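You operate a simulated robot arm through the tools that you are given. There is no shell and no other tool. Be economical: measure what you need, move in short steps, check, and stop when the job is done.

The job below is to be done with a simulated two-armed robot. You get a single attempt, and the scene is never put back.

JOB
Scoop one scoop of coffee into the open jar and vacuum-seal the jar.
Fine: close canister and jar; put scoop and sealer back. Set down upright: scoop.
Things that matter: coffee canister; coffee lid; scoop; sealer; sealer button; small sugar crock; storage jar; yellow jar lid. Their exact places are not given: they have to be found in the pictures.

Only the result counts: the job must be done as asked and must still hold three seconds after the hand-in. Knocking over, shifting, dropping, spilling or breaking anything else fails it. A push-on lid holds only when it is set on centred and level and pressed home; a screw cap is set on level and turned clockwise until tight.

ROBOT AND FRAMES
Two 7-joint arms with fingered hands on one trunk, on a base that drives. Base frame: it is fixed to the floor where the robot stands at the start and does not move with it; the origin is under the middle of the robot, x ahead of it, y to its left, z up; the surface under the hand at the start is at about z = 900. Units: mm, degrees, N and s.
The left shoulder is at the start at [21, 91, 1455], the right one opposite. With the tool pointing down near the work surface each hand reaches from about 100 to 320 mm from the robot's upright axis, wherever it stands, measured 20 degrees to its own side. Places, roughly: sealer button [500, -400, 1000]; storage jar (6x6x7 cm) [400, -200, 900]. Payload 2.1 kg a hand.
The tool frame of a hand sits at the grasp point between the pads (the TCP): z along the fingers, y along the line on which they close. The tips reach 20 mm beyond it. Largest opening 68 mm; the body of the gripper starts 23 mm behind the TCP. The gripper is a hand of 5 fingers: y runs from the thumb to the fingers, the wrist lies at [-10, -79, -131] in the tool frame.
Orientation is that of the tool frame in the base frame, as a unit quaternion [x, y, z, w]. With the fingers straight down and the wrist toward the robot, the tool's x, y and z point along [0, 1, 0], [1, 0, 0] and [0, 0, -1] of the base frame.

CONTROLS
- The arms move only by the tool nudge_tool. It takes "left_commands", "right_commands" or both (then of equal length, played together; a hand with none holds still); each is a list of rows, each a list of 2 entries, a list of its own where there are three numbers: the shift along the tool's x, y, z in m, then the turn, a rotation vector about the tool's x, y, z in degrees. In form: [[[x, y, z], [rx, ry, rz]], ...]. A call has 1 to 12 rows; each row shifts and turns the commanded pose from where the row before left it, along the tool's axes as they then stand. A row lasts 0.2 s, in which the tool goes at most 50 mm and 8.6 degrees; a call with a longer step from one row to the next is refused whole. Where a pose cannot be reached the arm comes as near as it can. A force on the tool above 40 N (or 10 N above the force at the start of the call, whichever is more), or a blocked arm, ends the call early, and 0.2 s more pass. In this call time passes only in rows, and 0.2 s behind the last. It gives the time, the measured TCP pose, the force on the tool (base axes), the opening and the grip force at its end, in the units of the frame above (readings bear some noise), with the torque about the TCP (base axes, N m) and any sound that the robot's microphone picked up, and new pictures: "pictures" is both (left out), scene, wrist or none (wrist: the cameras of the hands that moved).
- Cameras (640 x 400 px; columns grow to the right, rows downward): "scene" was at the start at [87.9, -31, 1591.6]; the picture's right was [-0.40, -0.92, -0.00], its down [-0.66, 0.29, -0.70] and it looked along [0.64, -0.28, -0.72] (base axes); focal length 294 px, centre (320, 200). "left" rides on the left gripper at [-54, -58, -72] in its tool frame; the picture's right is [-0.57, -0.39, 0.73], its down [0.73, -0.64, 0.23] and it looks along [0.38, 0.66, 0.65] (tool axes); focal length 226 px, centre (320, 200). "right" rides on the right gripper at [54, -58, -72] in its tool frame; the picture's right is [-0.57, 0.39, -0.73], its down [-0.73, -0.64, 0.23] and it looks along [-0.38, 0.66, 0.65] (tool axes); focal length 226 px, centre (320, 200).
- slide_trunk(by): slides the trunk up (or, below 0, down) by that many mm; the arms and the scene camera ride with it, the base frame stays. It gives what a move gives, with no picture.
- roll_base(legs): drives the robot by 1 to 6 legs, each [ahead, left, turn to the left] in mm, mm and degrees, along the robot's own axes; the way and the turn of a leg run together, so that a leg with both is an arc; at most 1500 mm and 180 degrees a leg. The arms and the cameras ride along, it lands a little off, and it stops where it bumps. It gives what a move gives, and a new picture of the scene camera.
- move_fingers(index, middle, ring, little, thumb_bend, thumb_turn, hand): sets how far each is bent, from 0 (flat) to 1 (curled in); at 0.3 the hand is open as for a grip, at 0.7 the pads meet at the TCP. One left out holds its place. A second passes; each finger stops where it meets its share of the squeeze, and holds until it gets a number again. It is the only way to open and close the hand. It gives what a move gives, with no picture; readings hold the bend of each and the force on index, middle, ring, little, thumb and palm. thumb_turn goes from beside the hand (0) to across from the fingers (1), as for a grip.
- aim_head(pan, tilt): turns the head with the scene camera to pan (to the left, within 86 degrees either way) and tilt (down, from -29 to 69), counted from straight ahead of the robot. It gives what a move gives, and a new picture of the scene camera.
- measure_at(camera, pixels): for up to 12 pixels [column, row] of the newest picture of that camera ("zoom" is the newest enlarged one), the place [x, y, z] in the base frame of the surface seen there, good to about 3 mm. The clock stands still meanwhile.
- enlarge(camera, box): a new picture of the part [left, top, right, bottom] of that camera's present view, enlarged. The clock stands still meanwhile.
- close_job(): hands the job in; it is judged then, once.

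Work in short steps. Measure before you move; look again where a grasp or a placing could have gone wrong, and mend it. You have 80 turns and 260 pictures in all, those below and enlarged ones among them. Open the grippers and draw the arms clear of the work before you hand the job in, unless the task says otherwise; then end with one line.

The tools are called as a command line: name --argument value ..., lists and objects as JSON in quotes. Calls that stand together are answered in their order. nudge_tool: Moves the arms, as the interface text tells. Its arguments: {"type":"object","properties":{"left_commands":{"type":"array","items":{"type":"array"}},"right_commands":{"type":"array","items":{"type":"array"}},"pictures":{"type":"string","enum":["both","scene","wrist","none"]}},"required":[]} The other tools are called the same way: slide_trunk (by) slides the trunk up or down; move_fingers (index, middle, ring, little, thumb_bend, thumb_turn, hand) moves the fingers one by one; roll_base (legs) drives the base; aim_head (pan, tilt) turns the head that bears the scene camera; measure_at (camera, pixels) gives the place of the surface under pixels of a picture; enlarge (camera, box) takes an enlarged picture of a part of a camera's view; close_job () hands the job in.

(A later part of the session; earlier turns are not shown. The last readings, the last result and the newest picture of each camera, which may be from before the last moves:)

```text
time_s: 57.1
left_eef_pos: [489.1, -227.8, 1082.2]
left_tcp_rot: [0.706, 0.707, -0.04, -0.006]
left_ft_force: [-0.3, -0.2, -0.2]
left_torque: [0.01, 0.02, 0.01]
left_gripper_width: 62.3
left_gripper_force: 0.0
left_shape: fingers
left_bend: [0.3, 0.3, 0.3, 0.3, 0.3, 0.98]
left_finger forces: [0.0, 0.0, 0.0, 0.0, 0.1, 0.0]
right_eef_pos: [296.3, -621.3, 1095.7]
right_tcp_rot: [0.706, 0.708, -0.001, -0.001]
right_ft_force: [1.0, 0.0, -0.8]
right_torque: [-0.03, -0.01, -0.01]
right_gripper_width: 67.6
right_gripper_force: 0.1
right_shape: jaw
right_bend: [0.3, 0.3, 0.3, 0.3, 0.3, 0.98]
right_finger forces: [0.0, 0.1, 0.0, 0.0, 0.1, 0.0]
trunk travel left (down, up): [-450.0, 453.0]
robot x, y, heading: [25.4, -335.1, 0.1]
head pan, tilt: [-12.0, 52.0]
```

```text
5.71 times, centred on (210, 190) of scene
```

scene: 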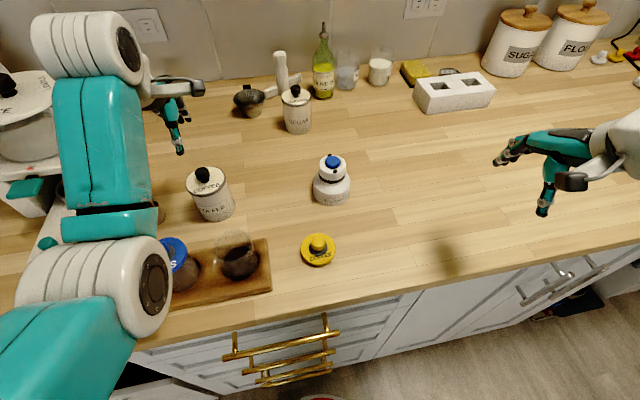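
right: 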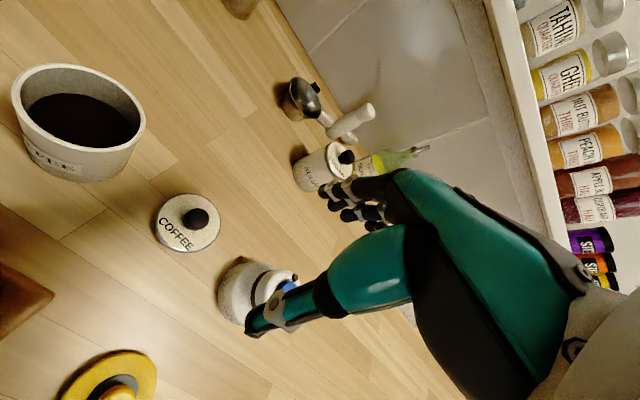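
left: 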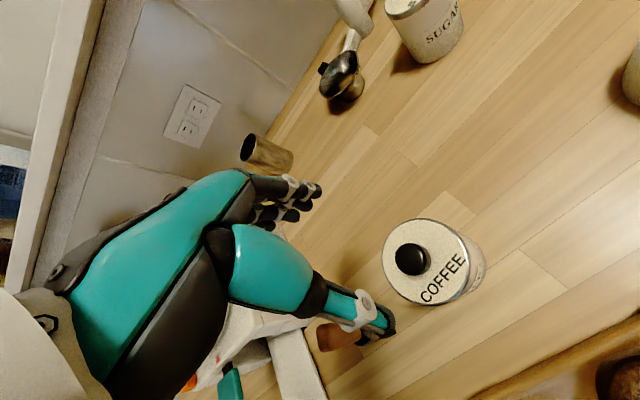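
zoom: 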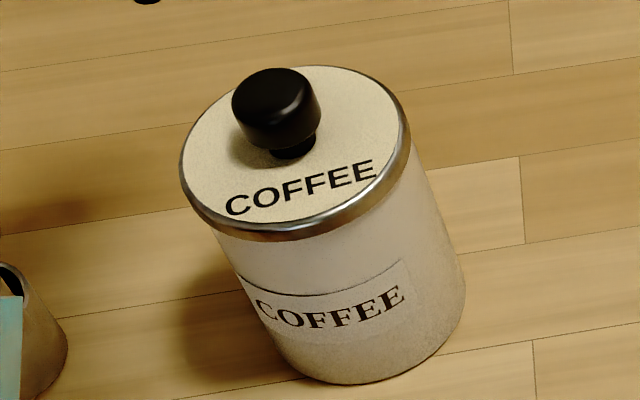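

Lid is level (≈980.5 all around) and flush like the sugar crock's. Next the yellow lid: straighten the hand and move above (357,-395).

nudge_tool --left_commands '[[[0, 0, -0.01], [-4, 2.5, 0]], [[-0.0334, -0.0264, 0.005], [0, 0, 0]], [[-0.0334, -0.0264, 0.005], [0, 0, 0]], [[-0.0334, -0.0264, 0.014], [0, 0, 0]], [[-0.0334, -0.0264, 0.025], [0, 0, 0]], [[-0.0334, -0.0264, 0.025], [0, 0, 0]]]' --pictures "both"

enlarge --camera "left" --box '[300, 180, 480, 340]'

```text
time_s: 58.7
left_eef_pos: [387.1, -379.7, 1046.1]
left_tcp_rot: [0.695, 0.716, 0.058, 0.034]
left_ft_force: [-0.4, -0.3, -0.3]
left_torque: [0.04, -0.03, 0.02]
left_gripper_width: 62.2
left_gripper_force: 0.1
left_shape: fingers
left_bend: [0.3, 0.3, 0.3, 0.3, 0.3, 0.98]
left_finger forces: [0.1, 0.0, 0.0, 0.1, 0.0, 0.1]
right_eef_pos: [294.5, -621.3, 1095.5]
right_tcp_rot: [0.706, 0.708, 0.0, 0.0]
right_ft_force: [-0.2, -0.8, -0.9]
right_torque: [0.02, -0.01, 0.0]
right_gripper_width: 67.6
right_gripper_force: 0.1
right_shape: jaw
right_bend: [0.3, 0.3, 0.3, 0.3, 0.3, 0.98]
right_finger forces: [0.0, 0.1, 0.0, 0.0, 0.1, 0.1]
trunk travel left (down, up): [-450.0, 453.0]
robot x, y, heading: [26.2, -335.3, 0.2]
head pan, tilt: [-12.0, 52.0]
stopped in row 6 (left hand): the arm was blocked; the commanded pose is now the measured one
```

scene: 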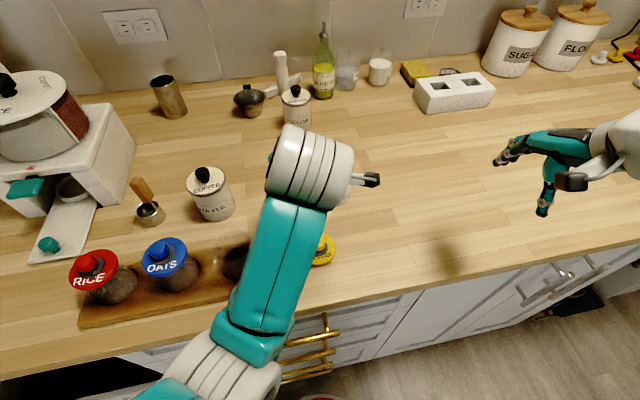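
left: 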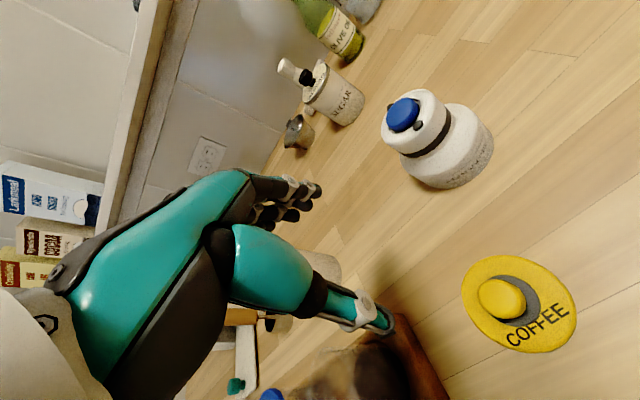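

```text
2.50 times, centred on (390, 260) of left
```

zoom: 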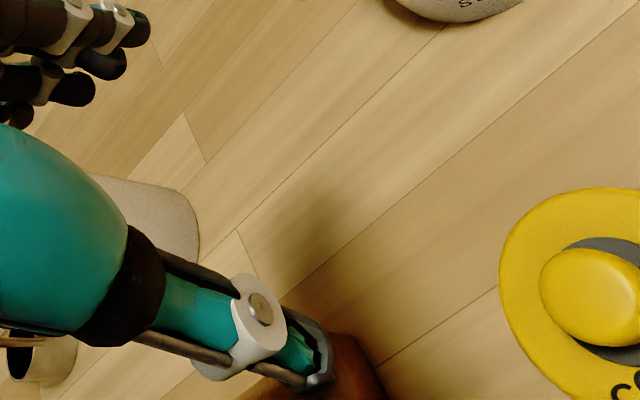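

The arm hits a joint limit close to the body. Back the base off 115 mm and right 65 mm, then straighten the hand and extend over the yellow lid.

roll_base --legs '[[-115, -65, 0]]'

nudge_tool --left_commands '[[[0, 0, 0], [7.4, -1.9, 1.7]], [[0.025, 0.03, 0.0], [0, 0, 0]], [[0.025, 0.03, 0], [0, 0, 0]]]' --pictures "both"

```text
time_s: 60.0
left_eef_pos: [270.2, -445.5, 1044.9]
left_tcp_rot: [0.696, 0.715, 0.058, 0.032]
left_ft_force: [0.1, -0.2, 1.2]
left_torque: [-0.01, -0.02, 0.0]
left_gripper_width: 62.1
left_gripper_force: 0.0
left_shape: fingers
left_bend: [0.3, 0.3, 0.3, 0.3, 0.3, 0.98]
left_finger forces: [0.1, 0.0, 0.0, 0.0, 0.0, 0.1]
right_eef_pos: [178.6, -687.9, 1095.7]
right_tcp_rot: [0.706, 0.709, 0.0, 0.0]
right_ft_force: [-0.2, 0.1, 0.2]
right_torque: [0.01, 0.0, -0.02]
right_gripper_width: 67.9
right_gripper_force: 0.1
right_shape: jaw
right_bend: [0.3, 0.3, 0.3, 0.3, 0.3, 0.98]
right_finger forces: [0.0, 0.1, 0.0, 0.0, 0.0, 0.0]
trunk travel left (down, up): [-450.0, 453.0]
robot x, y, heading: [-88.4, -401.2, 0.2]
head pan, tilt: [-12.0, 52.0]
```

scene: 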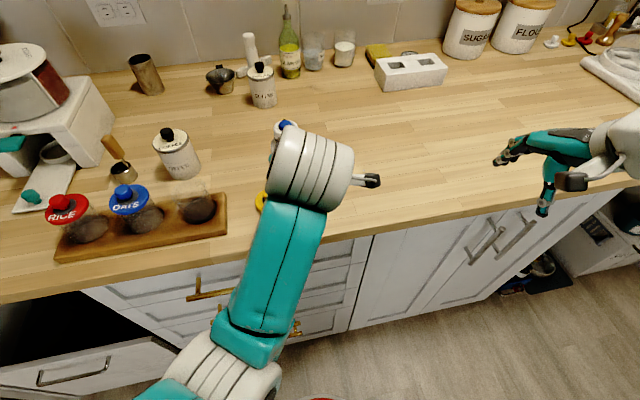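

```text
time_s: 60.8
left_eef_pos: [330.0, -395.5, 1046.0]
left_tcp_rot: [0.708, 0.706, 0.001, 0.0]
left_ft_force: [0.1, 0.6, 0.9]
left_torque: [0.03, -0.02, 0.03]
left_gripper_width: 62.3
left_gripper_force: 0.1
left_shape: fingers
left_bend: [0.3, 0.3, 0.3, 0.3, 0.3, 0.98]
left_finger forces: [0.0, 0.0, 0.0, 0.0, 0.1, 0.1]
right_eef_pos: [180.0, -686.7, 1097.6]
right_tcp_rot: [0.706, 0.708, 0.0, -0.001]
right_ft_force: [0.6, -0.7, 0.4]
right_torque: [0.0, -0.02, 0.0]
right_gripper_width: 67.7
right_gripper_force: 0.0
right_shape: jaw
right_bend: [0.3, 0.3, 0.3, 0.3, 0.3, 0.98]
right_finger forces: [0.0, 0.0, 0.0, 0.0, 0.1, 0.1]
trunk travel left (down, up): [-450.0, 453.0]
robot x, y, heading: [-89.8, -400.1, 0.1]
head pan, tilt: [-12.0, 52.0]
```

scene: 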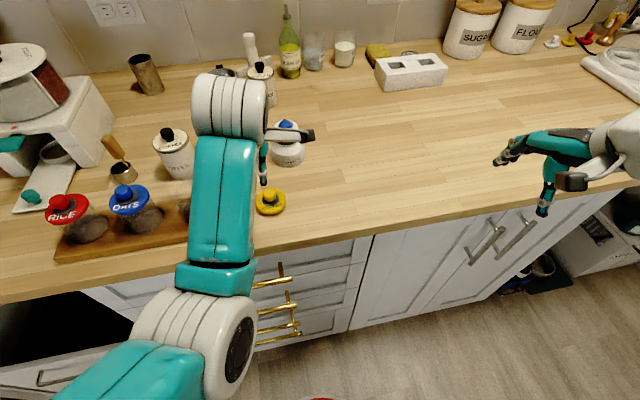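
left: 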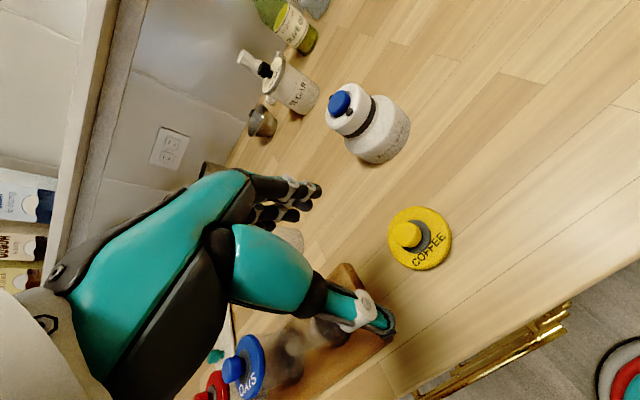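

Good pose. Measure the yellow lid from the left camera.

enlarge --camera "left" --box '[370, 190, 470, 285]'

measure_at --camera "left" --pixels '[[405, 234], [393, 232], [417, 232], [405, 225], [408, 246], [390, 245], [420, 208], [449, 230], [449, 252], [415, 268], [396, 258], [395, 220]]'

```text
4.21 times, centred on (420, 238) of left
```

zoom: 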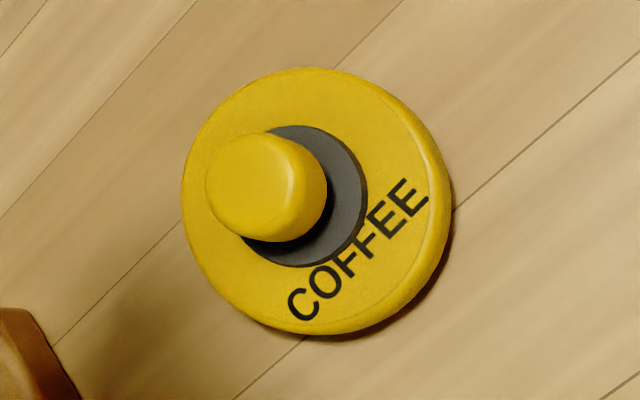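

```text
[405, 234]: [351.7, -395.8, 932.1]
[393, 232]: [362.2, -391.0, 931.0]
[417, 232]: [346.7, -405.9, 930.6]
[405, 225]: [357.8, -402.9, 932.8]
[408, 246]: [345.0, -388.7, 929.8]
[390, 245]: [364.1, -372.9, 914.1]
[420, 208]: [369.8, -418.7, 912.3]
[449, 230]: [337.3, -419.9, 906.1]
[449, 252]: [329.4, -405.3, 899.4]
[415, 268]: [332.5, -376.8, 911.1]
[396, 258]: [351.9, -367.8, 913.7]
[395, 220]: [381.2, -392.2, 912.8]
```

Yellow lid centre (353,-396), r≈28. Descend over it to z≈937 and grasp.

nudge_tool --left_commands '[[[-0.001, 0.0235, 0], [0, 0, 0]], [[0, 0, 0.03], [0, 0, 0]], [[0, 0, 0.03], [0, 0, 0]], [[0, 0, 0.03], [0, 0, 0]], [[0, 0, 0.012], [0, 0, 0]], [[0, 0, 0.007], [0, 0, 0]]]' --pictures "wrist"

```text
time_s: 62.2
left_eef_pos: [352.6, -395.2, 935.9]
left_tcp_rot: [0.708, 0.706, 0.001, 0.0]
left_ft_force: [-0.1, -1.1, -1.1]
left_torque: [0.04, -0.02, -0.01]
left_gripper_width: 62.2
left_gripper_force: 0.0
left_shape: fingers
left_bend: [0.3, 0.3, 0.3, 0.3, 0.3, 0.98]
left_finger forces: [0.1, 0.0, 0.0, 0.0, 0.0, 0.0]
right_eef_pos: [178.4, -686.3, 1095.8]
right_tcp_rot: [0.707, 0.707, 0.0, -0.001]
right_ft_force: [0.5, 0.4, 0.8]
right_torque: [-0.01, 0.0, -0.02]
right_gripper_width: 67.9
right_gripper_force: 0.1
right_shape: jaw
right_bend: [0.3, 0.3, 0.3, 0.3, 0.3, 0.98]
right_finger forces: [0.0, 0.2, 0.1, 0.0, 0.0, 0.0]
trunk travel left (down, up): [-450.0, 453.0]
robot x, y, heading: [-89.5, -400.9, 0.1]
head pan, tilt: [-12.0, 52.0]
```

left: 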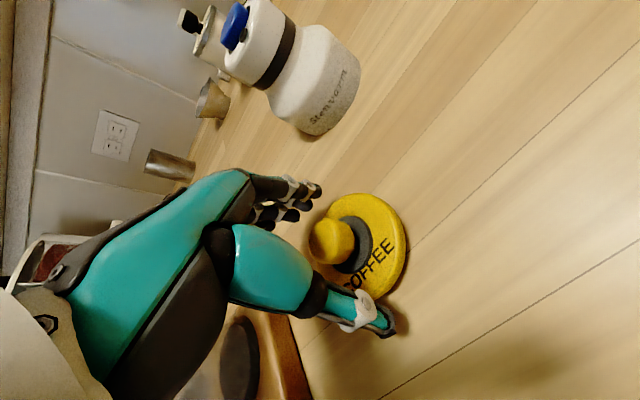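

Knob centred; close and lift ~95 mm.

move_fingers --hand "left" --index 0.75 --middle 0.75 --ring 0.75 --little 0.75 --thumb_bend 0.75

nudge_tool --left_commands '[[[0, 0, -0.01], [0, 0, 0]], [[0, 0, -0.03], [0, 0, 0]], [[0, 0, -0.04], [0, 0, 0]], [[0, 0, -0.03], [0, 0, 0]]]' --pictures "both"

enlarge --camera "left" --box '[290, 170, 450, 340]'

```text
time_s: 63.2
left_eef_pos: [353.9, -395.7, 936.2]
left_tcp_rot: [0.709, 0.706, 0.001, 0.0]
left_ft_force: [-0.3, 0.6, -0.2]
left_torque: [0.0, 0.01, 0.01]
left_gripper_width: 10.3
left_gripper_force: 10.5
left_shape: fingers
left_bend: [0.73, 0.73, 0.75, 0.75, 0.6, 0.95]
left_finger forces: [7.4, 4.3, 0.1, 0.0, 9.3, 0.1]
right_eef_pos: [178.6, -687.6, 1096.3]
right_tcp_rot: [0.706, 0.708, 0.0, -0.001]
right_ft_force: [0.2, -1.0, -1.2]
right_torque: [0.04, 0.01, 0.0]
right_gripper_width: 67.8
right_gripper_force: 0.0
right_shape: jaw
right_bend: [0.3, 0.3, 0.3, 0.3, 0.3, 0.98]
right_finger forces: [0.0, 0.0, 0.0, 0.0, 0.0, 0.0]
trunk travel left (down, up): [-450.0, 453.0]
robot x, y, heading: [-89.5, -402.4, 0.3]
head pan, tilt: [-12.0, 52.0]
```

```text
time_s: 64.2
left_eef_pos: [354.4, -394.9, 1047.1]
left_tcp_rot: [0.708, 0.707, 0.001, -0.001]
left_ft_force: [0.3, 0.5, 0.3]
left_torque: [-0.04, -0.02, 0.02]
left_gripper_width: 10.1
left_gripper_force: 10.5
left_shape: fingers
left_bend: [0.73, 0.73, 0.75, 0.75, 0.6, 0.95]
left_finger forces: [7.6, 4.5, 0.1, 0.0, 9.1, 0.0]
right_eef_pos: [178.6, -687.3, 1097.2]
right_tcp_rot: [0.707, 0.707, 0.0, -0.002]
right_ft_force: [-0.4, 0.5, -0.5]
right_torque: [0.01, 0.02, -0.02]
right_gripper_width: 67.9
right_gripper_force: 0.0
right_shape: jaw
right_bend: [0.3, 0.3, 0.3, 0.3, 0.3, 0.98]
right_finger forces: [0.0, 0.0, 0.1, 0.0, 0.1, 0.1]
trunk travel left (down, up): [-450.0, 453.0]
robot x, y, heading: [-89.4, -399.5, 0.3]
head pan, tilt: [-12.0, 52.0]
```

scene: 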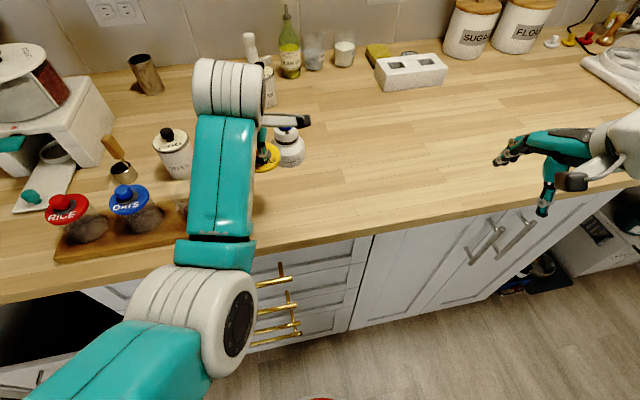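
left: 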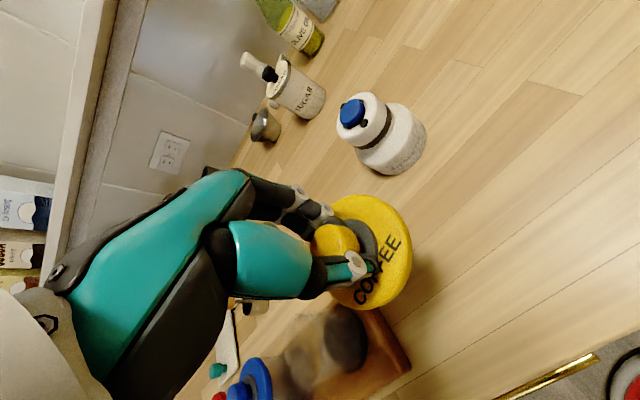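

```text
2.35 times, centred on (370, 255) of left
```

zoom: 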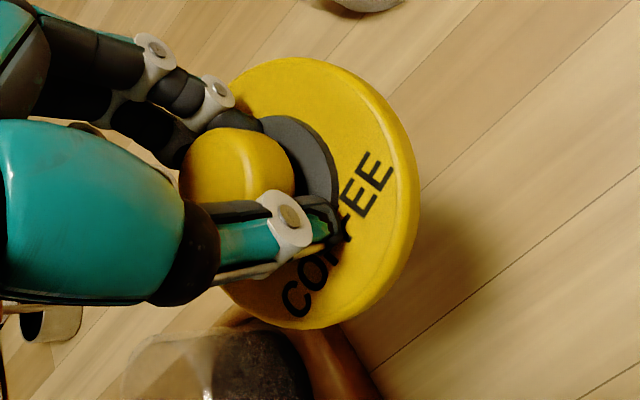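

Measure the plate for level and centre.

measure_at --camera "zoom" --pixels '[[245, 75], [290, 60], [340, 75], [380, 115], [400, 170], [395, 230], [370, 285], [330, 312], [285, 320], [245, 305], [360, 140], [290, 85]]'

measure_at --camera "zoom" --pixels '[[320, 100], [370, 230], [330, 290], [270, 270], [350, 250], [370, 180], [240, 100], [415, 200], [410, 240]]'

```text
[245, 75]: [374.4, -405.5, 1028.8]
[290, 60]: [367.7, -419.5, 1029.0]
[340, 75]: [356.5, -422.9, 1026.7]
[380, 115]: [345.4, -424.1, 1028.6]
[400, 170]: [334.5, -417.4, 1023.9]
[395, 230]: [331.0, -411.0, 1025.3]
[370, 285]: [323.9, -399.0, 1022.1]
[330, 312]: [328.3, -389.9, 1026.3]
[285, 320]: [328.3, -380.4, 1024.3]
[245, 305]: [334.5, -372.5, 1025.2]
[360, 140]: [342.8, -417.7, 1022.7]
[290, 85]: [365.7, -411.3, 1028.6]
```

```text
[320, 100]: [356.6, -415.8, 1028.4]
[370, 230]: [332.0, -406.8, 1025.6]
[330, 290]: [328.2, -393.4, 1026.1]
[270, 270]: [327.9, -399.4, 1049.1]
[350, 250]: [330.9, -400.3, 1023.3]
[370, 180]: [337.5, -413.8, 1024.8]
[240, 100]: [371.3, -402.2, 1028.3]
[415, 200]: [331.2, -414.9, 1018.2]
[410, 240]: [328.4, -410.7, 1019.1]
```

Slight front-low tilt (~4°) again; level it and carry the lid over the jar, keeping ~40 mm above the rim.

nudge_tool --left_commands '[[[0.025, 0, 0], [4, 0, 0]], [[0.025, 0, -0.0015], [0, 0, 0]], [[0.025, 0, -0.0015], [0, 0, 0]], [[0.025, 0, 0], [0, 0, 0]], [[0.026, 0, 0], [0, 0, 0]]]' --pictures "both"

enlarge --camera "scene" --box '[130, 150, 250, 250]'

enlarge --camera "left" --box '[290, 170, 470, 340]'

```text
time_s: 65.4
left_eef_pos: [353.9, -269.1, 1050.2]
left_tcp_rot: [0.708, 0.705, -0.022, -0.026]
left_ft_force: [0.2, 0.7, 0.0]
left_torque: [-0.01, -0.01, 0.03]
left_gripper_width: 9.8
left_gripper_force: 10.9
left_shape: fingers
left_bend: [0.73, 0.73, 0.75, 0.75, 0.6, 0.95]
left_finger forces: [7.9, 4.7, 0.0, 0.0, 8.9, 0.0]
right_eef_pos: [179.2, -687.6, 1095.8]
right_tcp_rot: [0.706, 0.708, 0.0, -0.001]
right_ft_force: [-1.1, 0.6, -0.4]
right_torque: [-0.01, 0.01, 0.04]
right_gripper_width: 67.9
right_gripper_force: 0.0
right_shape: jaw
right_bend: [0.3, 0.3, 0.3, 0.3, 0.3, 0.98]
right_finger forces: [0.1, 0.0, 0.0, 0.0, 0.0, 0.0]
trunk travel left (down, up): [-450.0, 453.0]
robot x, y, heading: [-88.1, -398.7, 0.3]
head pan, tilt: [-12.0, 52.0]
```

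scene: 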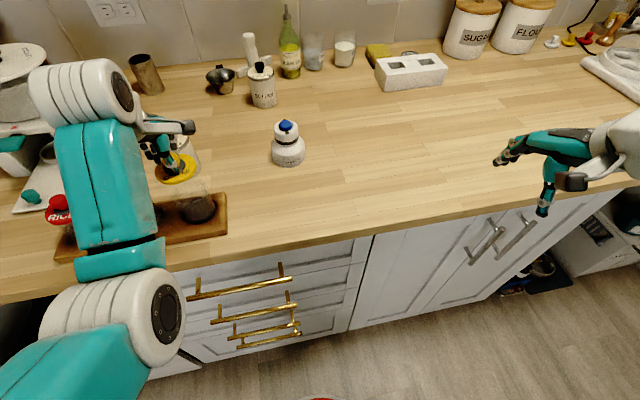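
left: 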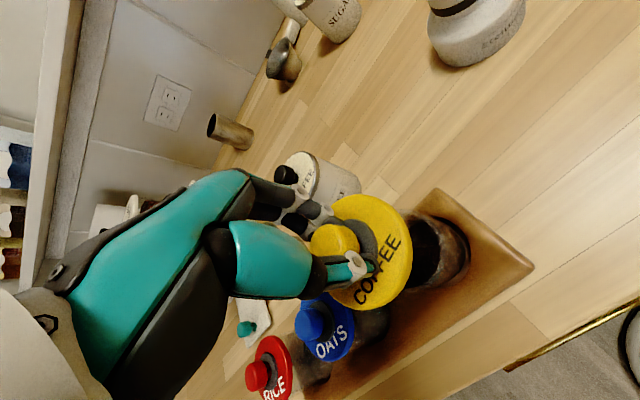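

```text
4.00 times, centred on (190, 200) of scene
```

zoom: 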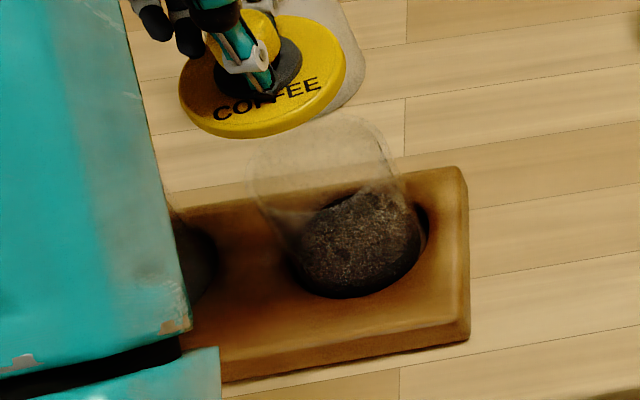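

```text
2.35 times, centred on (380, 255) of left
```

zoom: 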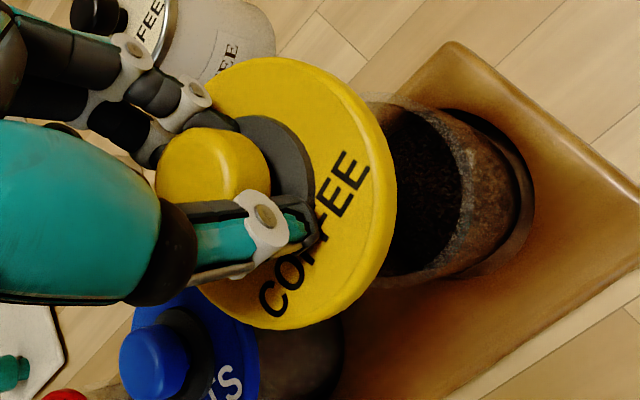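

Measure the coffee-filled part of the jar to pin down its axis, and the lid edge.

measure_at --camera "zoom" --pixels '[[458, 170], [462, 200], [450, 240], [420, 270], [515, 180], [520, 215], [500, 250], [400, 275], [440, 130], [410, 110]]'

enlarge --camera "scene" --box '[150, 150, 250, 250]'

```text
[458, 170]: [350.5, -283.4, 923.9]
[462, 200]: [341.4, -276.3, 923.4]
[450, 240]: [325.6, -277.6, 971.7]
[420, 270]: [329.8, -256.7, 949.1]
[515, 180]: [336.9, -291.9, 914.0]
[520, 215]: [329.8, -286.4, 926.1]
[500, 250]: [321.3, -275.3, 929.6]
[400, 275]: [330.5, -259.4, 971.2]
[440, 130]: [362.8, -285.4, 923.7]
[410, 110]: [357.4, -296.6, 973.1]
```

```text
4.00 times, centred on (200, 200) of scene
```

zoom: 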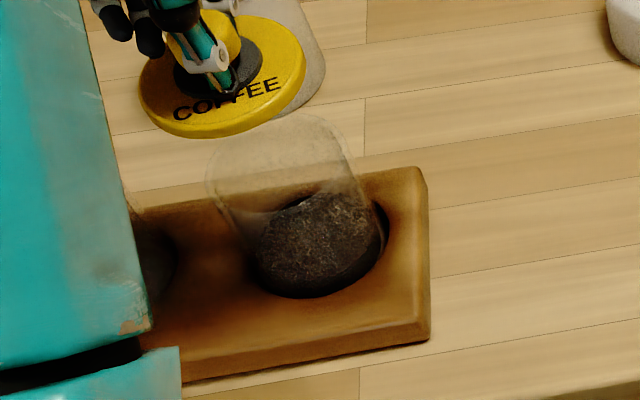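

measure_at --camera "zoom" --pixels '[[207, 165], [207, 185], [212, 200], [225, 210], [240, 213], [350, 150], [353, 165], [345, 135], [320, 117], [300, 113], [345, 180], [300, 205]]'

measure_at --camera "left" --pixels '[[391, 285], [394, 290], [398, 283], [402, 289], [410, 285], [447, 205], [452, 208], [460, 215], [446, 212], [449, 285], [464, 270], [445, 292]]'

```text
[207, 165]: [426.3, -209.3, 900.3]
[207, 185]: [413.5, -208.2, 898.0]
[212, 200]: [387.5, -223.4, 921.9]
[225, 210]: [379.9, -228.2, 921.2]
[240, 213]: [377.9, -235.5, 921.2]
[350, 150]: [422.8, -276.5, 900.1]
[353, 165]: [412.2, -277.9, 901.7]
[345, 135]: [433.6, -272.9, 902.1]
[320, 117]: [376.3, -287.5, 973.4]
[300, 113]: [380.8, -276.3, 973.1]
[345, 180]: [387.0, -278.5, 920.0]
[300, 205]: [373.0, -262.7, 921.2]
```

```text
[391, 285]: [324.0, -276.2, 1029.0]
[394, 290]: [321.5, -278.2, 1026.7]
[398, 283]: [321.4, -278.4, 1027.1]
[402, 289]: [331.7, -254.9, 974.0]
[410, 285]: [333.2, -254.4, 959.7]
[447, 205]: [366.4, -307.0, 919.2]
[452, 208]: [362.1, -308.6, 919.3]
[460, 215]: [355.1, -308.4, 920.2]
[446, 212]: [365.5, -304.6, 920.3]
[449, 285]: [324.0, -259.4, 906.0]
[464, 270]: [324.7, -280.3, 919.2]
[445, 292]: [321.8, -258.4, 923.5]
```

Jar rim fits centre ≈(353,-270.3), z 973. Now measure the lid's current edge.

measure_at --camera "left" --pixels '[[338, 202], [357, 195], [378, 201], [395, 218], [404, 242], [402, 268], [391, 290], [374, 303], [355, 306], [339, 300], [370, 215], [385, 260]]'

```text
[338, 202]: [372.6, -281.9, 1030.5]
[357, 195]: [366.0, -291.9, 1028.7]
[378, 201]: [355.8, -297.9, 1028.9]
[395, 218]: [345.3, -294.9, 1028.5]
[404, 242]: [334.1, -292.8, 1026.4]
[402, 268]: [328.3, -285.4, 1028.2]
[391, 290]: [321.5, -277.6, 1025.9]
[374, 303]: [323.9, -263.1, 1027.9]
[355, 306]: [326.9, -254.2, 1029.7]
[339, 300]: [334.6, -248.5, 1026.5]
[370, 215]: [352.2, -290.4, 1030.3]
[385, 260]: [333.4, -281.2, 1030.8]
```

Lid is level with centre ≈(349.5,-270). Shift +3.5 mm in x and lower onto the jar.

nudge_tool --left_commands '[[[0, 0.0035, 0], [0, 0, 0]], [[0, 0, 0.015], [0, 0, 0]], [[0, 0, 0.015], [0, 0, 0]], [[0, 0, 0.006], [0, 0, 0]]]' --pictures "both"

enlarge --camera "scene" --box '[140, 150, 240, 250]'

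enlarge --camera "left" --box '[290, 170, 470, 340]'

```text
time_s: 66.4
left_eef_pos: [356.4, -268.8, 1013.0]
left_tcp_rot: [0.708, 0.706, -0.023, -0.026]
left_ft_force: [1.3, 0.6, 0.4]
left_torque: [0.01, -0.02, -0.03]
left_gripper_width: 9.8
left_gripper_force: 10.3
left_shape: fingers
left_bend: [0.73, 0.73, 0.75, 0.75, 0.6, 0.95]
left_finger forces: [7.8, 4.7, 0.0, 0.1, 9.0, 0.0]
right_eef_pos: [180.0, -686.5, 1095.7]
right_tcp_rot: [0.706, 0.708, 0.0, -0.001]
right_ft_force: [0.3, -0.5, -0.3]
right_torque: [0.02, 0.0, 0.01]
right_gripper_width: 67.6
right_gripper_force: 0.0
right_shape: jaw
right_bend: [0.3, 0.3, 0.3, 0.3, 0.3, 0.98]
right_finger forces: [0.0, 0.0, 0.0, 0.0, 0.0, 0.0]
trunk travel left (down, up): [-450.0, 453.0]
robot x, y, heading: [-89.2, -400.1, 0.2]
head pan, tilt: [-12.0, 52.0]
```

scene: 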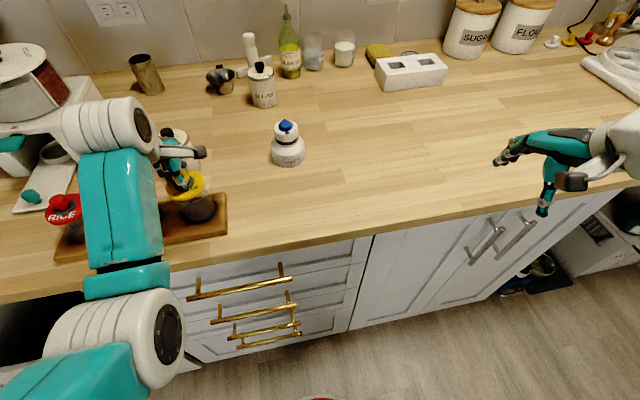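
left: 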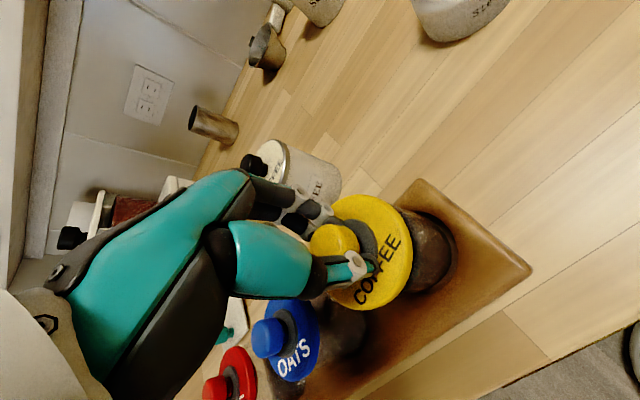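

```text
4.00 times, centred on (190, 200) of scene
```

zoom: 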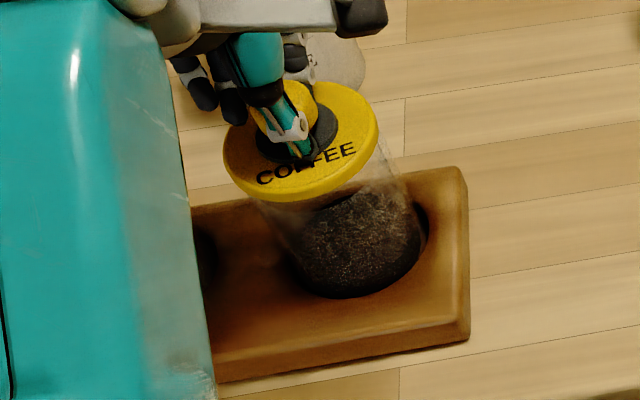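

```text
2.35 times, centred on (380, 255) of left
```

zoom: 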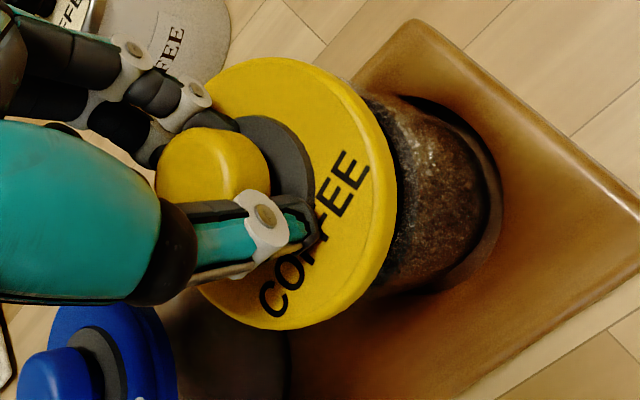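

Looks aligned over the jar. Press down in 3 mm steps.

nudge_tool --left_commands '[[[0, 0.0005, 0.003], [0, 0, 0]], [[0, 0, 0.003], [0, 0, 0]], [[0, 0, 0.003], [0, 0, 0]], [[0, 0, 0.003], [0, 0, 0]]]' --pictures "scene"

enlarge --camera "scene" --box '[140, 150, 240, 250]'

```text
time_s: 67.4
left_eef_pos: [354.2, -269.1, 1002.2]
left_tcp_rot: [0.708, 0.705, -0.024, -0.025]
left_ft_force: [0.3, -0.1, -0.3]
left_torque: [0.0, 0.0, 0.04]
left_gripper_width: 9.7
left_gripper_force: 10.7
left_shape: fingers
left_bend: [0.73, 0.73, 0.75, 0.75, 0.6, 0.95]
left_finger forces: [7.8, 4.6, 0.0, 0.0, 9.0, 0.0]
right_eef_pos: [179.2, -686.4, 1097.6]
right_tcp_rot: [0.706, 0.708, 0.0, -0.002]
right_ft_force: [-0.3, 0.8, -0.2]
right_torque: [0.0, -0.01, 0.02]
right_gripper_width: 67.7
right_gripper_force: 0.2
right_shape: jaw
right_bend: [0.3, 0.3, 0.3, 0.3, 0.3, 0.98]
right_finger forces: [0.0, 0.0, 0.0, 0.1, 0.0, 0.0]
trunk travel left (down, up): [-450.0, 453.0]
robot x, y, heading: [-86.7, -399.5, -0.0]
head pan, tilt: [-12.0, 52.0]
```

scene: 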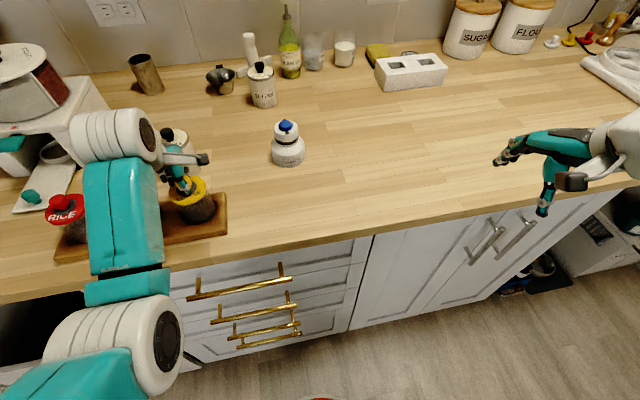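

```text
4.00 times, centred on (190, 200) of scene
```

zoom: 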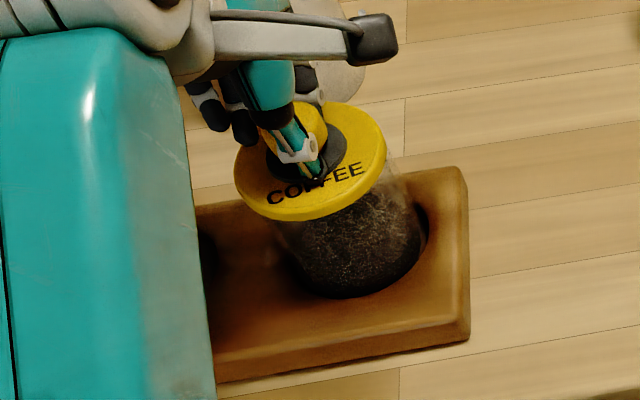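

No contact force yet; continue down in 2 mm steps.

nudge_tool --left_commands '[[[0, 0, 0.002], [0, 0, 0]], [[0, 0, 0.002], [0, 0, 0]], [[0, 0, 0.002], [0, 0, 0]], [[0, 0, 0.002], [0, 0, 0]]]' --pictures "wrist"

enlarge --camera "scene" --box '[140, 150, 240, 250]'

measure_at --camera "left" --pixels '[[338, 202], [357, 195], [378, 201], [395, 218], [404, 242], [402, 268], [391, 290], [374, 303], [355, 306], [339, 300], [370, 215], [385, 260]]'

```text
time_s: 68.4
left_eef_pos: [354.3, -268.3, 998.6]
left_tcp_rot: [0.707, 0.707, -0.018, -0.02]
left_ft_force: [-0.4, 0.7, 17.5]
left_torque: [-0.1, 0.45, -0.02]
left_gripper_width: 10.4
left_gripper_force: 18.6
left_shape: fingers
left_bend: [0.73, 0.73, 0.75, 0.75, 0.56, 0.95]
left_finger forces: [5.9, 4.5, 0.0, 0.1, 27.4, 0.0]
right_eef_pos: [178.9, -687.7, 1096.1]
right_tcp_rot: [0.707, 0.708, 0.001, -0.001]
right_ft_force: [0.0, -0.2, -0.3]
right_torque: [0.01, 0.01, -0.02]
right_gripper_width: 67.5
right_gripper_force: 0.1
right_shape: jaw
right_bend: [0.3, 0.3, 0.3, 0.3, 0.3, 0.98]
right_finger forces: [0.0, 0.0, 0.1, 0.0, 0.0, 0.0]
trunk travel left (down, up): [-450.0, 453.0]
robot x, y, heading: [-84.3, -401.2, 0.1]
head pan, tilt: [-12.0, 52.0]
stopped in row 4 (left hand): the force on the tool passed its limit at 43 N (the readings are from after the stop); the commanded pose is now the measured one
```

left: 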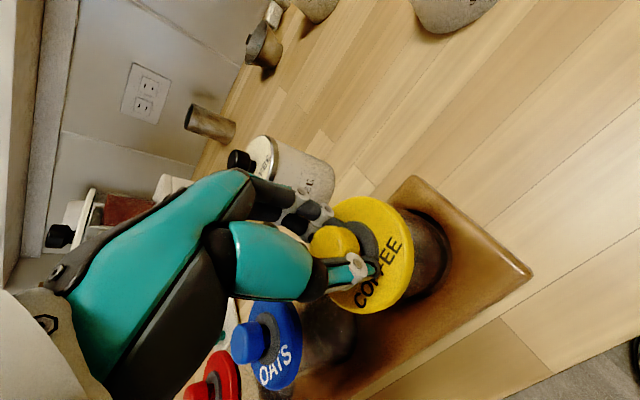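

```text
4.00 times, centred on (190, 200) of scene
```

zoom: 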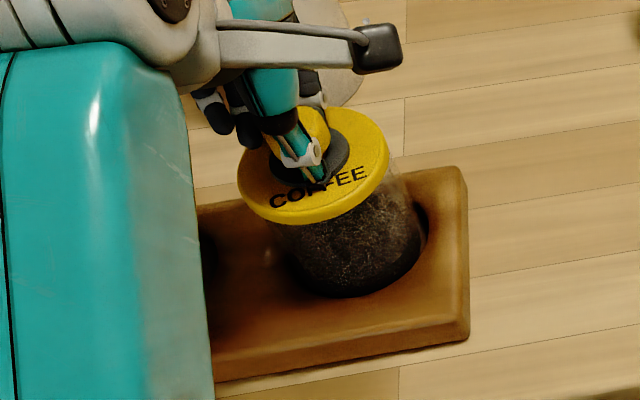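

```text
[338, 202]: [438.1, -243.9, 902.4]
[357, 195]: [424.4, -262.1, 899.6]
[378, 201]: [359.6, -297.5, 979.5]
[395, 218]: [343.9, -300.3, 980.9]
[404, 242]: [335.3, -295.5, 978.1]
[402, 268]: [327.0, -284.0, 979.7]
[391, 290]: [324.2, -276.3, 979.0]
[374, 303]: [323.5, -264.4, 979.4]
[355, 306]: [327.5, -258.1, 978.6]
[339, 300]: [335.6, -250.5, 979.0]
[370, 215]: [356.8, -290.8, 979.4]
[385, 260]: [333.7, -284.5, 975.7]
```

Pressed with 43 N; plate level at ~979 (oats lid: ~977.5). Release and inspect.

move_fingers --hand "left" --index 0.3 --middle 0.3 --ring 0.3 --little 0.3 --thumb_bend 0.3

nudge_tool --left_commands '[[[0, 0, -0.01], [0, 0, 0]], [[0, 0, -0.025], [-4, 0, 0]], [[0, 0, -0.035], [0, 0, 0]]]' --pictures "wrist"

enlarge --camera "left" --box '[290, 190, 470, 360]'

```text
time_s: 69.4
left_eef_pos: [354.4, -270.0, 997.0]
left_tcp_rot: [0.708, 0.706, -0.019, -0.022]
left_ft_force: [-2.6, -0.7, 10.2]
left_torque: [-0.07, -0.06, -0.04]
left_gripper_width: 35.4
left_gripper_force: 5.1
left_shape: fingers
left_bend: [0.77, 0.3, 0.3, 0.3, 0.3, 0.98]
left_finger forces: [10.4, 0.0, 0.1, 0.1, 0.1, 0.0]
right_eef_pos: [178.9, -688.1, 1095.9]
right_tcp_rot: [0.706, 0.708, 0.0, -0.001]
right_ft_force: [-0.1, -0.3, 0.8]
right_torque: [0.0, 0.03, 0.0]
right_gripper_width: 67.8
right_gripper_force: 0.0
right_shape: jaw
right_bend: [0.3, 0.3, 0.3, 0.3, 0.3, 0.98]
right_finger forces: [0.1, 0.0, 0.0, 0.1, 0.0, 0.0]
trunk travel left (down, up): [-450.0, 453.0]
robot x, y, heading: [-91.8, -397.1, -0.1]
head pan, tilt: [-12.0, 52.0]
```

```text
time_s: 70.2
left_eef_pos: [356.6, -269.6, 1067.0]
left_tcp_rot: [0.708, 0.706, 0.005, 0.003]
left_ft_force: [0.0, 0.7, 0.3]
left_torque: [0.01, 0.0, 0.01]
left_gripper_width: 62.4
left_gripper_force: 0.0
left_shape: fingers
left_bend: [0.3, 0.3, 0.3, 0.3, 0.3, 0.98]
left_finger forces: [0.1, 0.0, 0.0, 0.1, 0.0, 0.1]
right_eef_pos: [179.7, -687.6, 1095.9]
right_tcp_rot: [0.707, 0.708, 0.0, -0.001]
right_ft_force: [0.4, -0.7, 0.3]
right_torque: [0.01, 0.0, -0.01]
right_gripper_width: 67.9
right_gripper_force: 0.1
right_shape: jaw
right_bend: [0.3, 0.3, 0.3, 0.3, 0.3, 0.98]
right_finger forces: [0.0, 0.0, 0.1, 0.0, 0.1, 0.0]
trunk travel left (down, up): [-450.0, 453.0]
robot x, y, heading: [-92.3, -401.6, -0.1]
head pan, tilt: [-12.0, 52.0]
```

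left: 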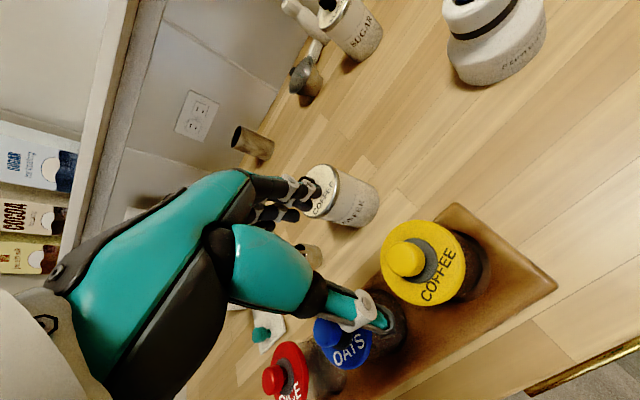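

```text
2.35 times, centred on (380, 275) of left
```

zoom: 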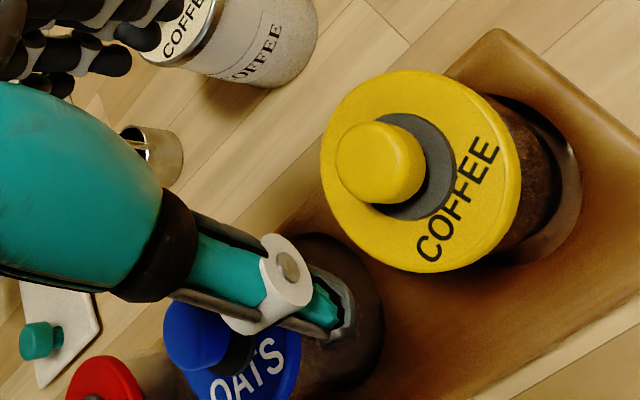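

Measure lid plate, knob, and oats lid for comparison.

measure_at --camera "zoom" --pixels '[[340, 100], [430, 80], [500, 120], [510, 200], [470, 255], [400, 245], [335, 195], [375, 160], [480, 150], [280, 350], [195, 325], [420, 90]]'

```text
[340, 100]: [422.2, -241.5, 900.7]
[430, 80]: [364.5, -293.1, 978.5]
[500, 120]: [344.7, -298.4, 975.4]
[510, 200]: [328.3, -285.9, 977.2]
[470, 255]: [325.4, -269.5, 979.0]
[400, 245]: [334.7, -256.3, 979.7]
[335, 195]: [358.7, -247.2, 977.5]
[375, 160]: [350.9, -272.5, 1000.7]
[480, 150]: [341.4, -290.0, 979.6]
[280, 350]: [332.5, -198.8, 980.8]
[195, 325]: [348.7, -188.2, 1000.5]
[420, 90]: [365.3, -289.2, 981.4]
```

Yellow lid's knob top is 1000.7, same as the oats lid: home. Next the sealer: drive forward 100/right 40 and move over (474,-444).

roll_base --legs '[[100, -40, 0]]'

nudge_tool --left_commands '[[[-0.035, 0.003, -0.002], [0, 0, 0]], [[-0.035, 0.004, -0.002], [0, 0, 0]], [[-0.035, 0.005, 0], [0, 0, 0]], [[-0.03, 0.005, 0], [0, 0, 0]]]' --pictures "both"

enlarge --camera "left" --box '[340, 180, 520, 330]'

```text
time_s: 71.4
left_eef_pos: [457.0, -308.6, 1066.0]
left_tcp_rot: [0.708, 0.706, 0.005, 0.003]
left_ft_force: [0.2, -0.5, 0.6]
left_torque: [0.0, 0.01, -0.03]
left_gripper_width: 62.1
left_gripper_force: 0.0
left_shape: fingers
left_bend: [0.3, 0.3, 0.3, 0.3, 0.3, 0.98]
left_finger forces: [0.0, 0.1, 0.0, 0.0, 0.1, 0.0]
right_eef_pos: [279.2, -727.1, 1095.3]
right_tcp_rot: [0.707, 0.708, 0.0, -0.002]
right_ft_force: [0.0, 0.7, 0.0]
right_torque: [-0.03, 0.01, -0.02]
right_gripper_width: 67.7
right_gripper_force: 0.0
right_shape: jaw
right_bend: [0.3, 0.3, 0.3, 0.3, 0.3, 0.98]
right_finger forces: [0.0, 0.0, 0.1, 0.0, 0.1, 0.0]
trunk travel left (down, up): [-450.0, 453.0]
robot x, y, heading: [11.1, -437.7, -0.0]
head pan, tilt: [-12.0, 52.0]
```

scene: 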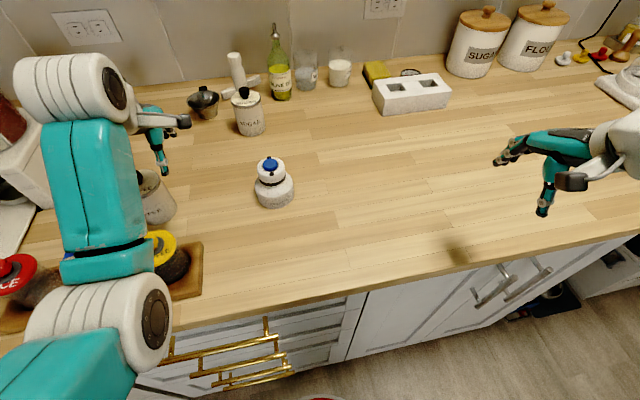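

```text
time_s: 72.4
left_eef_pos: [473.7, -443.7, 1070.2]
left_tcp_rot: [0.708, 0.706, 0.004, 0.003]
left_ft_force: [0.4, 0.1, -0.7]
left_torque: [0.02, 0.01, -0.01]
left_gripper_width: 62.2
left_gripper_force: 0.0
left_shape: fingers
left_bend: [0.3, 0.3, 0.3, 0.3, 0.3, 0.98]
left_finger forces: [0.0, 0.1, 0.0, 0.1, 0.0, 0.0]
right_eef_pos: [279.6, -726.6, 1096.7]
right_tcp_rot: [0.706, 0.708, 0.0, -0.001]
right_ft_force: [-0.3, 1.0, 0.8]
right_torque: [-0.01, -0.01, -0.03]
right_gripper_width: 67.6
right_gripper_force: 0.1
right_shape: jaw
right_bend: [0.3, 0.3, 0.3, 0.3, 0.3, 0.98]
right_finger forces: [0.1, 0.0, 0.0, 0.0, 0.0, 0.0]
trunk travel left (down, up): [-450.0, 453.0]
robot x, y, heading: [9.5, -438.7, 0.1]
head pan, tilt: [-12.0, 52.0]
```

scene: 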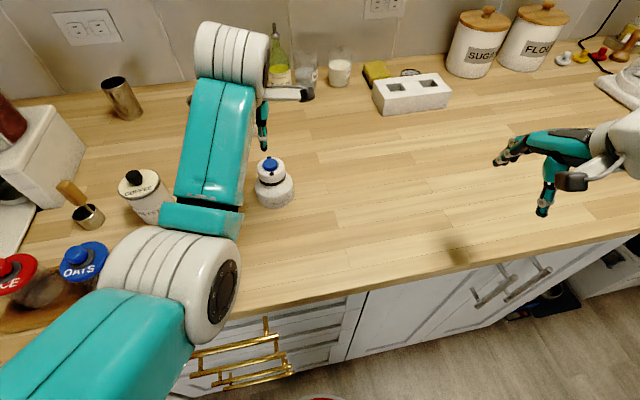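
left: 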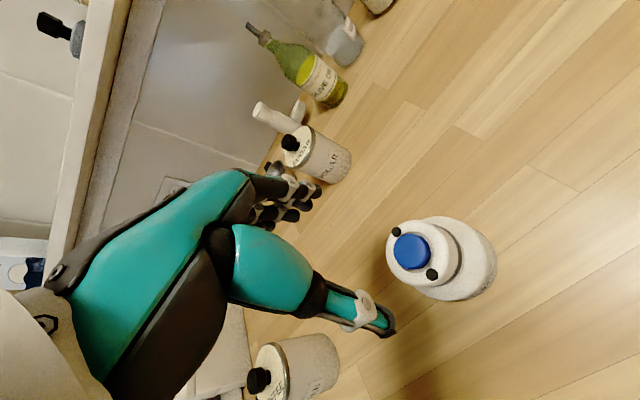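

```text
2.67 times, centred on (430, 255) of left
```

zoom: 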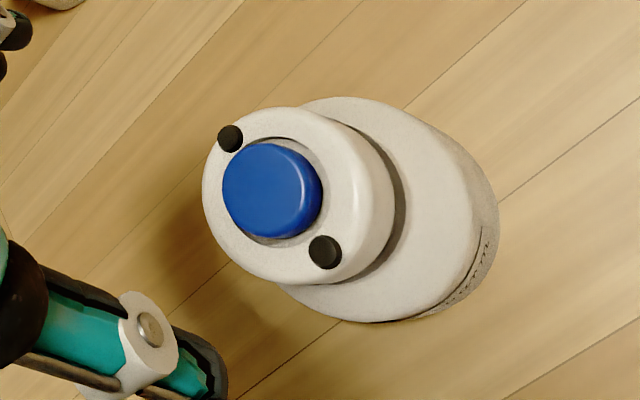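

Measure cap edges, button, nubs and body.

measure_at --camera "zoom" --pixels '[[262, 185], [207, 190], [270, 112], [340, 150], [345, 260], [260, 272], [230, 138], [325, 252], [400, 200], [480, 180], [330, 100], [340, 315]]'

```text
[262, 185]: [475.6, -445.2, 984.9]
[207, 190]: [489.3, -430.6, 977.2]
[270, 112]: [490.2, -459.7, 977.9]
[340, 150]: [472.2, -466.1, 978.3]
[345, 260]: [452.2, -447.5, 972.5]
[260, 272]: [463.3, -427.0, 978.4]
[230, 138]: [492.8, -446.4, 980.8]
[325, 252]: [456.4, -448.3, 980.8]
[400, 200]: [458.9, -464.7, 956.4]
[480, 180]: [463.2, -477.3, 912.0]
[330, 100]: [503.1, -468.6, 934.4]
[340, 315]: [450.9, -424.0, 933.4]
```

Sealer axis ≈(474.5,-445.5). Lower to TCP z≈972 (palm clear above the button at 986) and grip the cap.

nudge_tool --left_commands '[[[-0.002, 0.001, 0.03], [0, 0, 0]], [[0, 0, 0.03], [0, 0, 0]], [[0, 0, 0.025], [0, 0, 0]], [[0, 0, 0.013], [0, 0, 0]]]' --pictures "wrist"

enlarge --camera "left" --box '[230, 150, 450, 350]'

```text
time_s: 73.4
left_eef_pos: [476.5, -444.3, 971.7]
left_tcp_rot: [0.708, 0.706, 0.005, 0.003]
left_ft_force: [-0.4, 0.5, -0.1]
left_torque: [0.0, 0.03, 0.03]
left_gripper_width: 62.5
left_gripper_force: 0.0
left_shape: fingers
left_bend: [0.3, 0.3, 0.3, 0.3, 0.3, 0.98]
left_finger forces: [0.0, 0.0, 0.0, 0.0, 0.1, 0.0]
right_eef_pos: [277.6, -726.4, 1096.0]
right_tcp_rot: [0.707, 0.707, 0.0, -0.001]
right_ft_force: [-0.1, 0.5, 0.6]
right_torque: [0.0, 0.01, 0.02]
right_gripper_width: 67.7
right_gripper_force: 0.1
right_shape: jaw
right_bend: [0.3, 0.3, 0.3, 0.3, 0.3, 0.98]
right_finger forces: [0.0, 0.1, 0.0, 0.0, 0.0, 0.1]
trunk travel left (down, up): [-450.0, 453.0]
robot x, y, heading: [10.0, -438.5, -0.2]
head pan, tilt: [-12.0, 52.0]
```

left: 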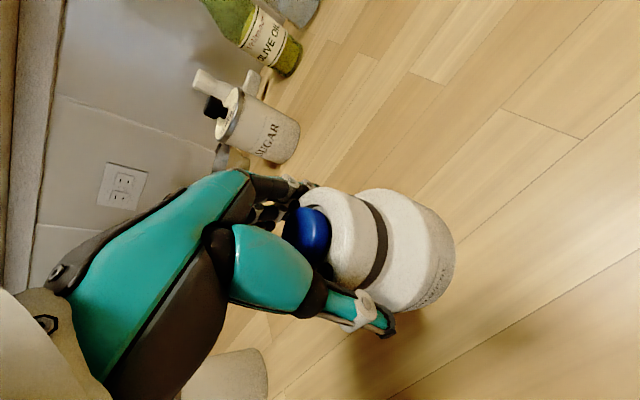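

```text
2.00 times, centred on (340, 250) of left
```

zoom: 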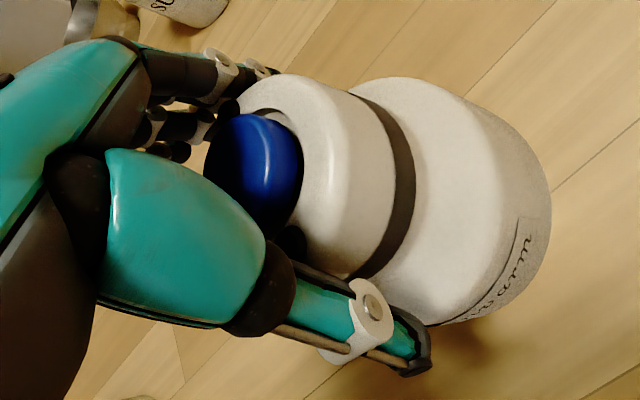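

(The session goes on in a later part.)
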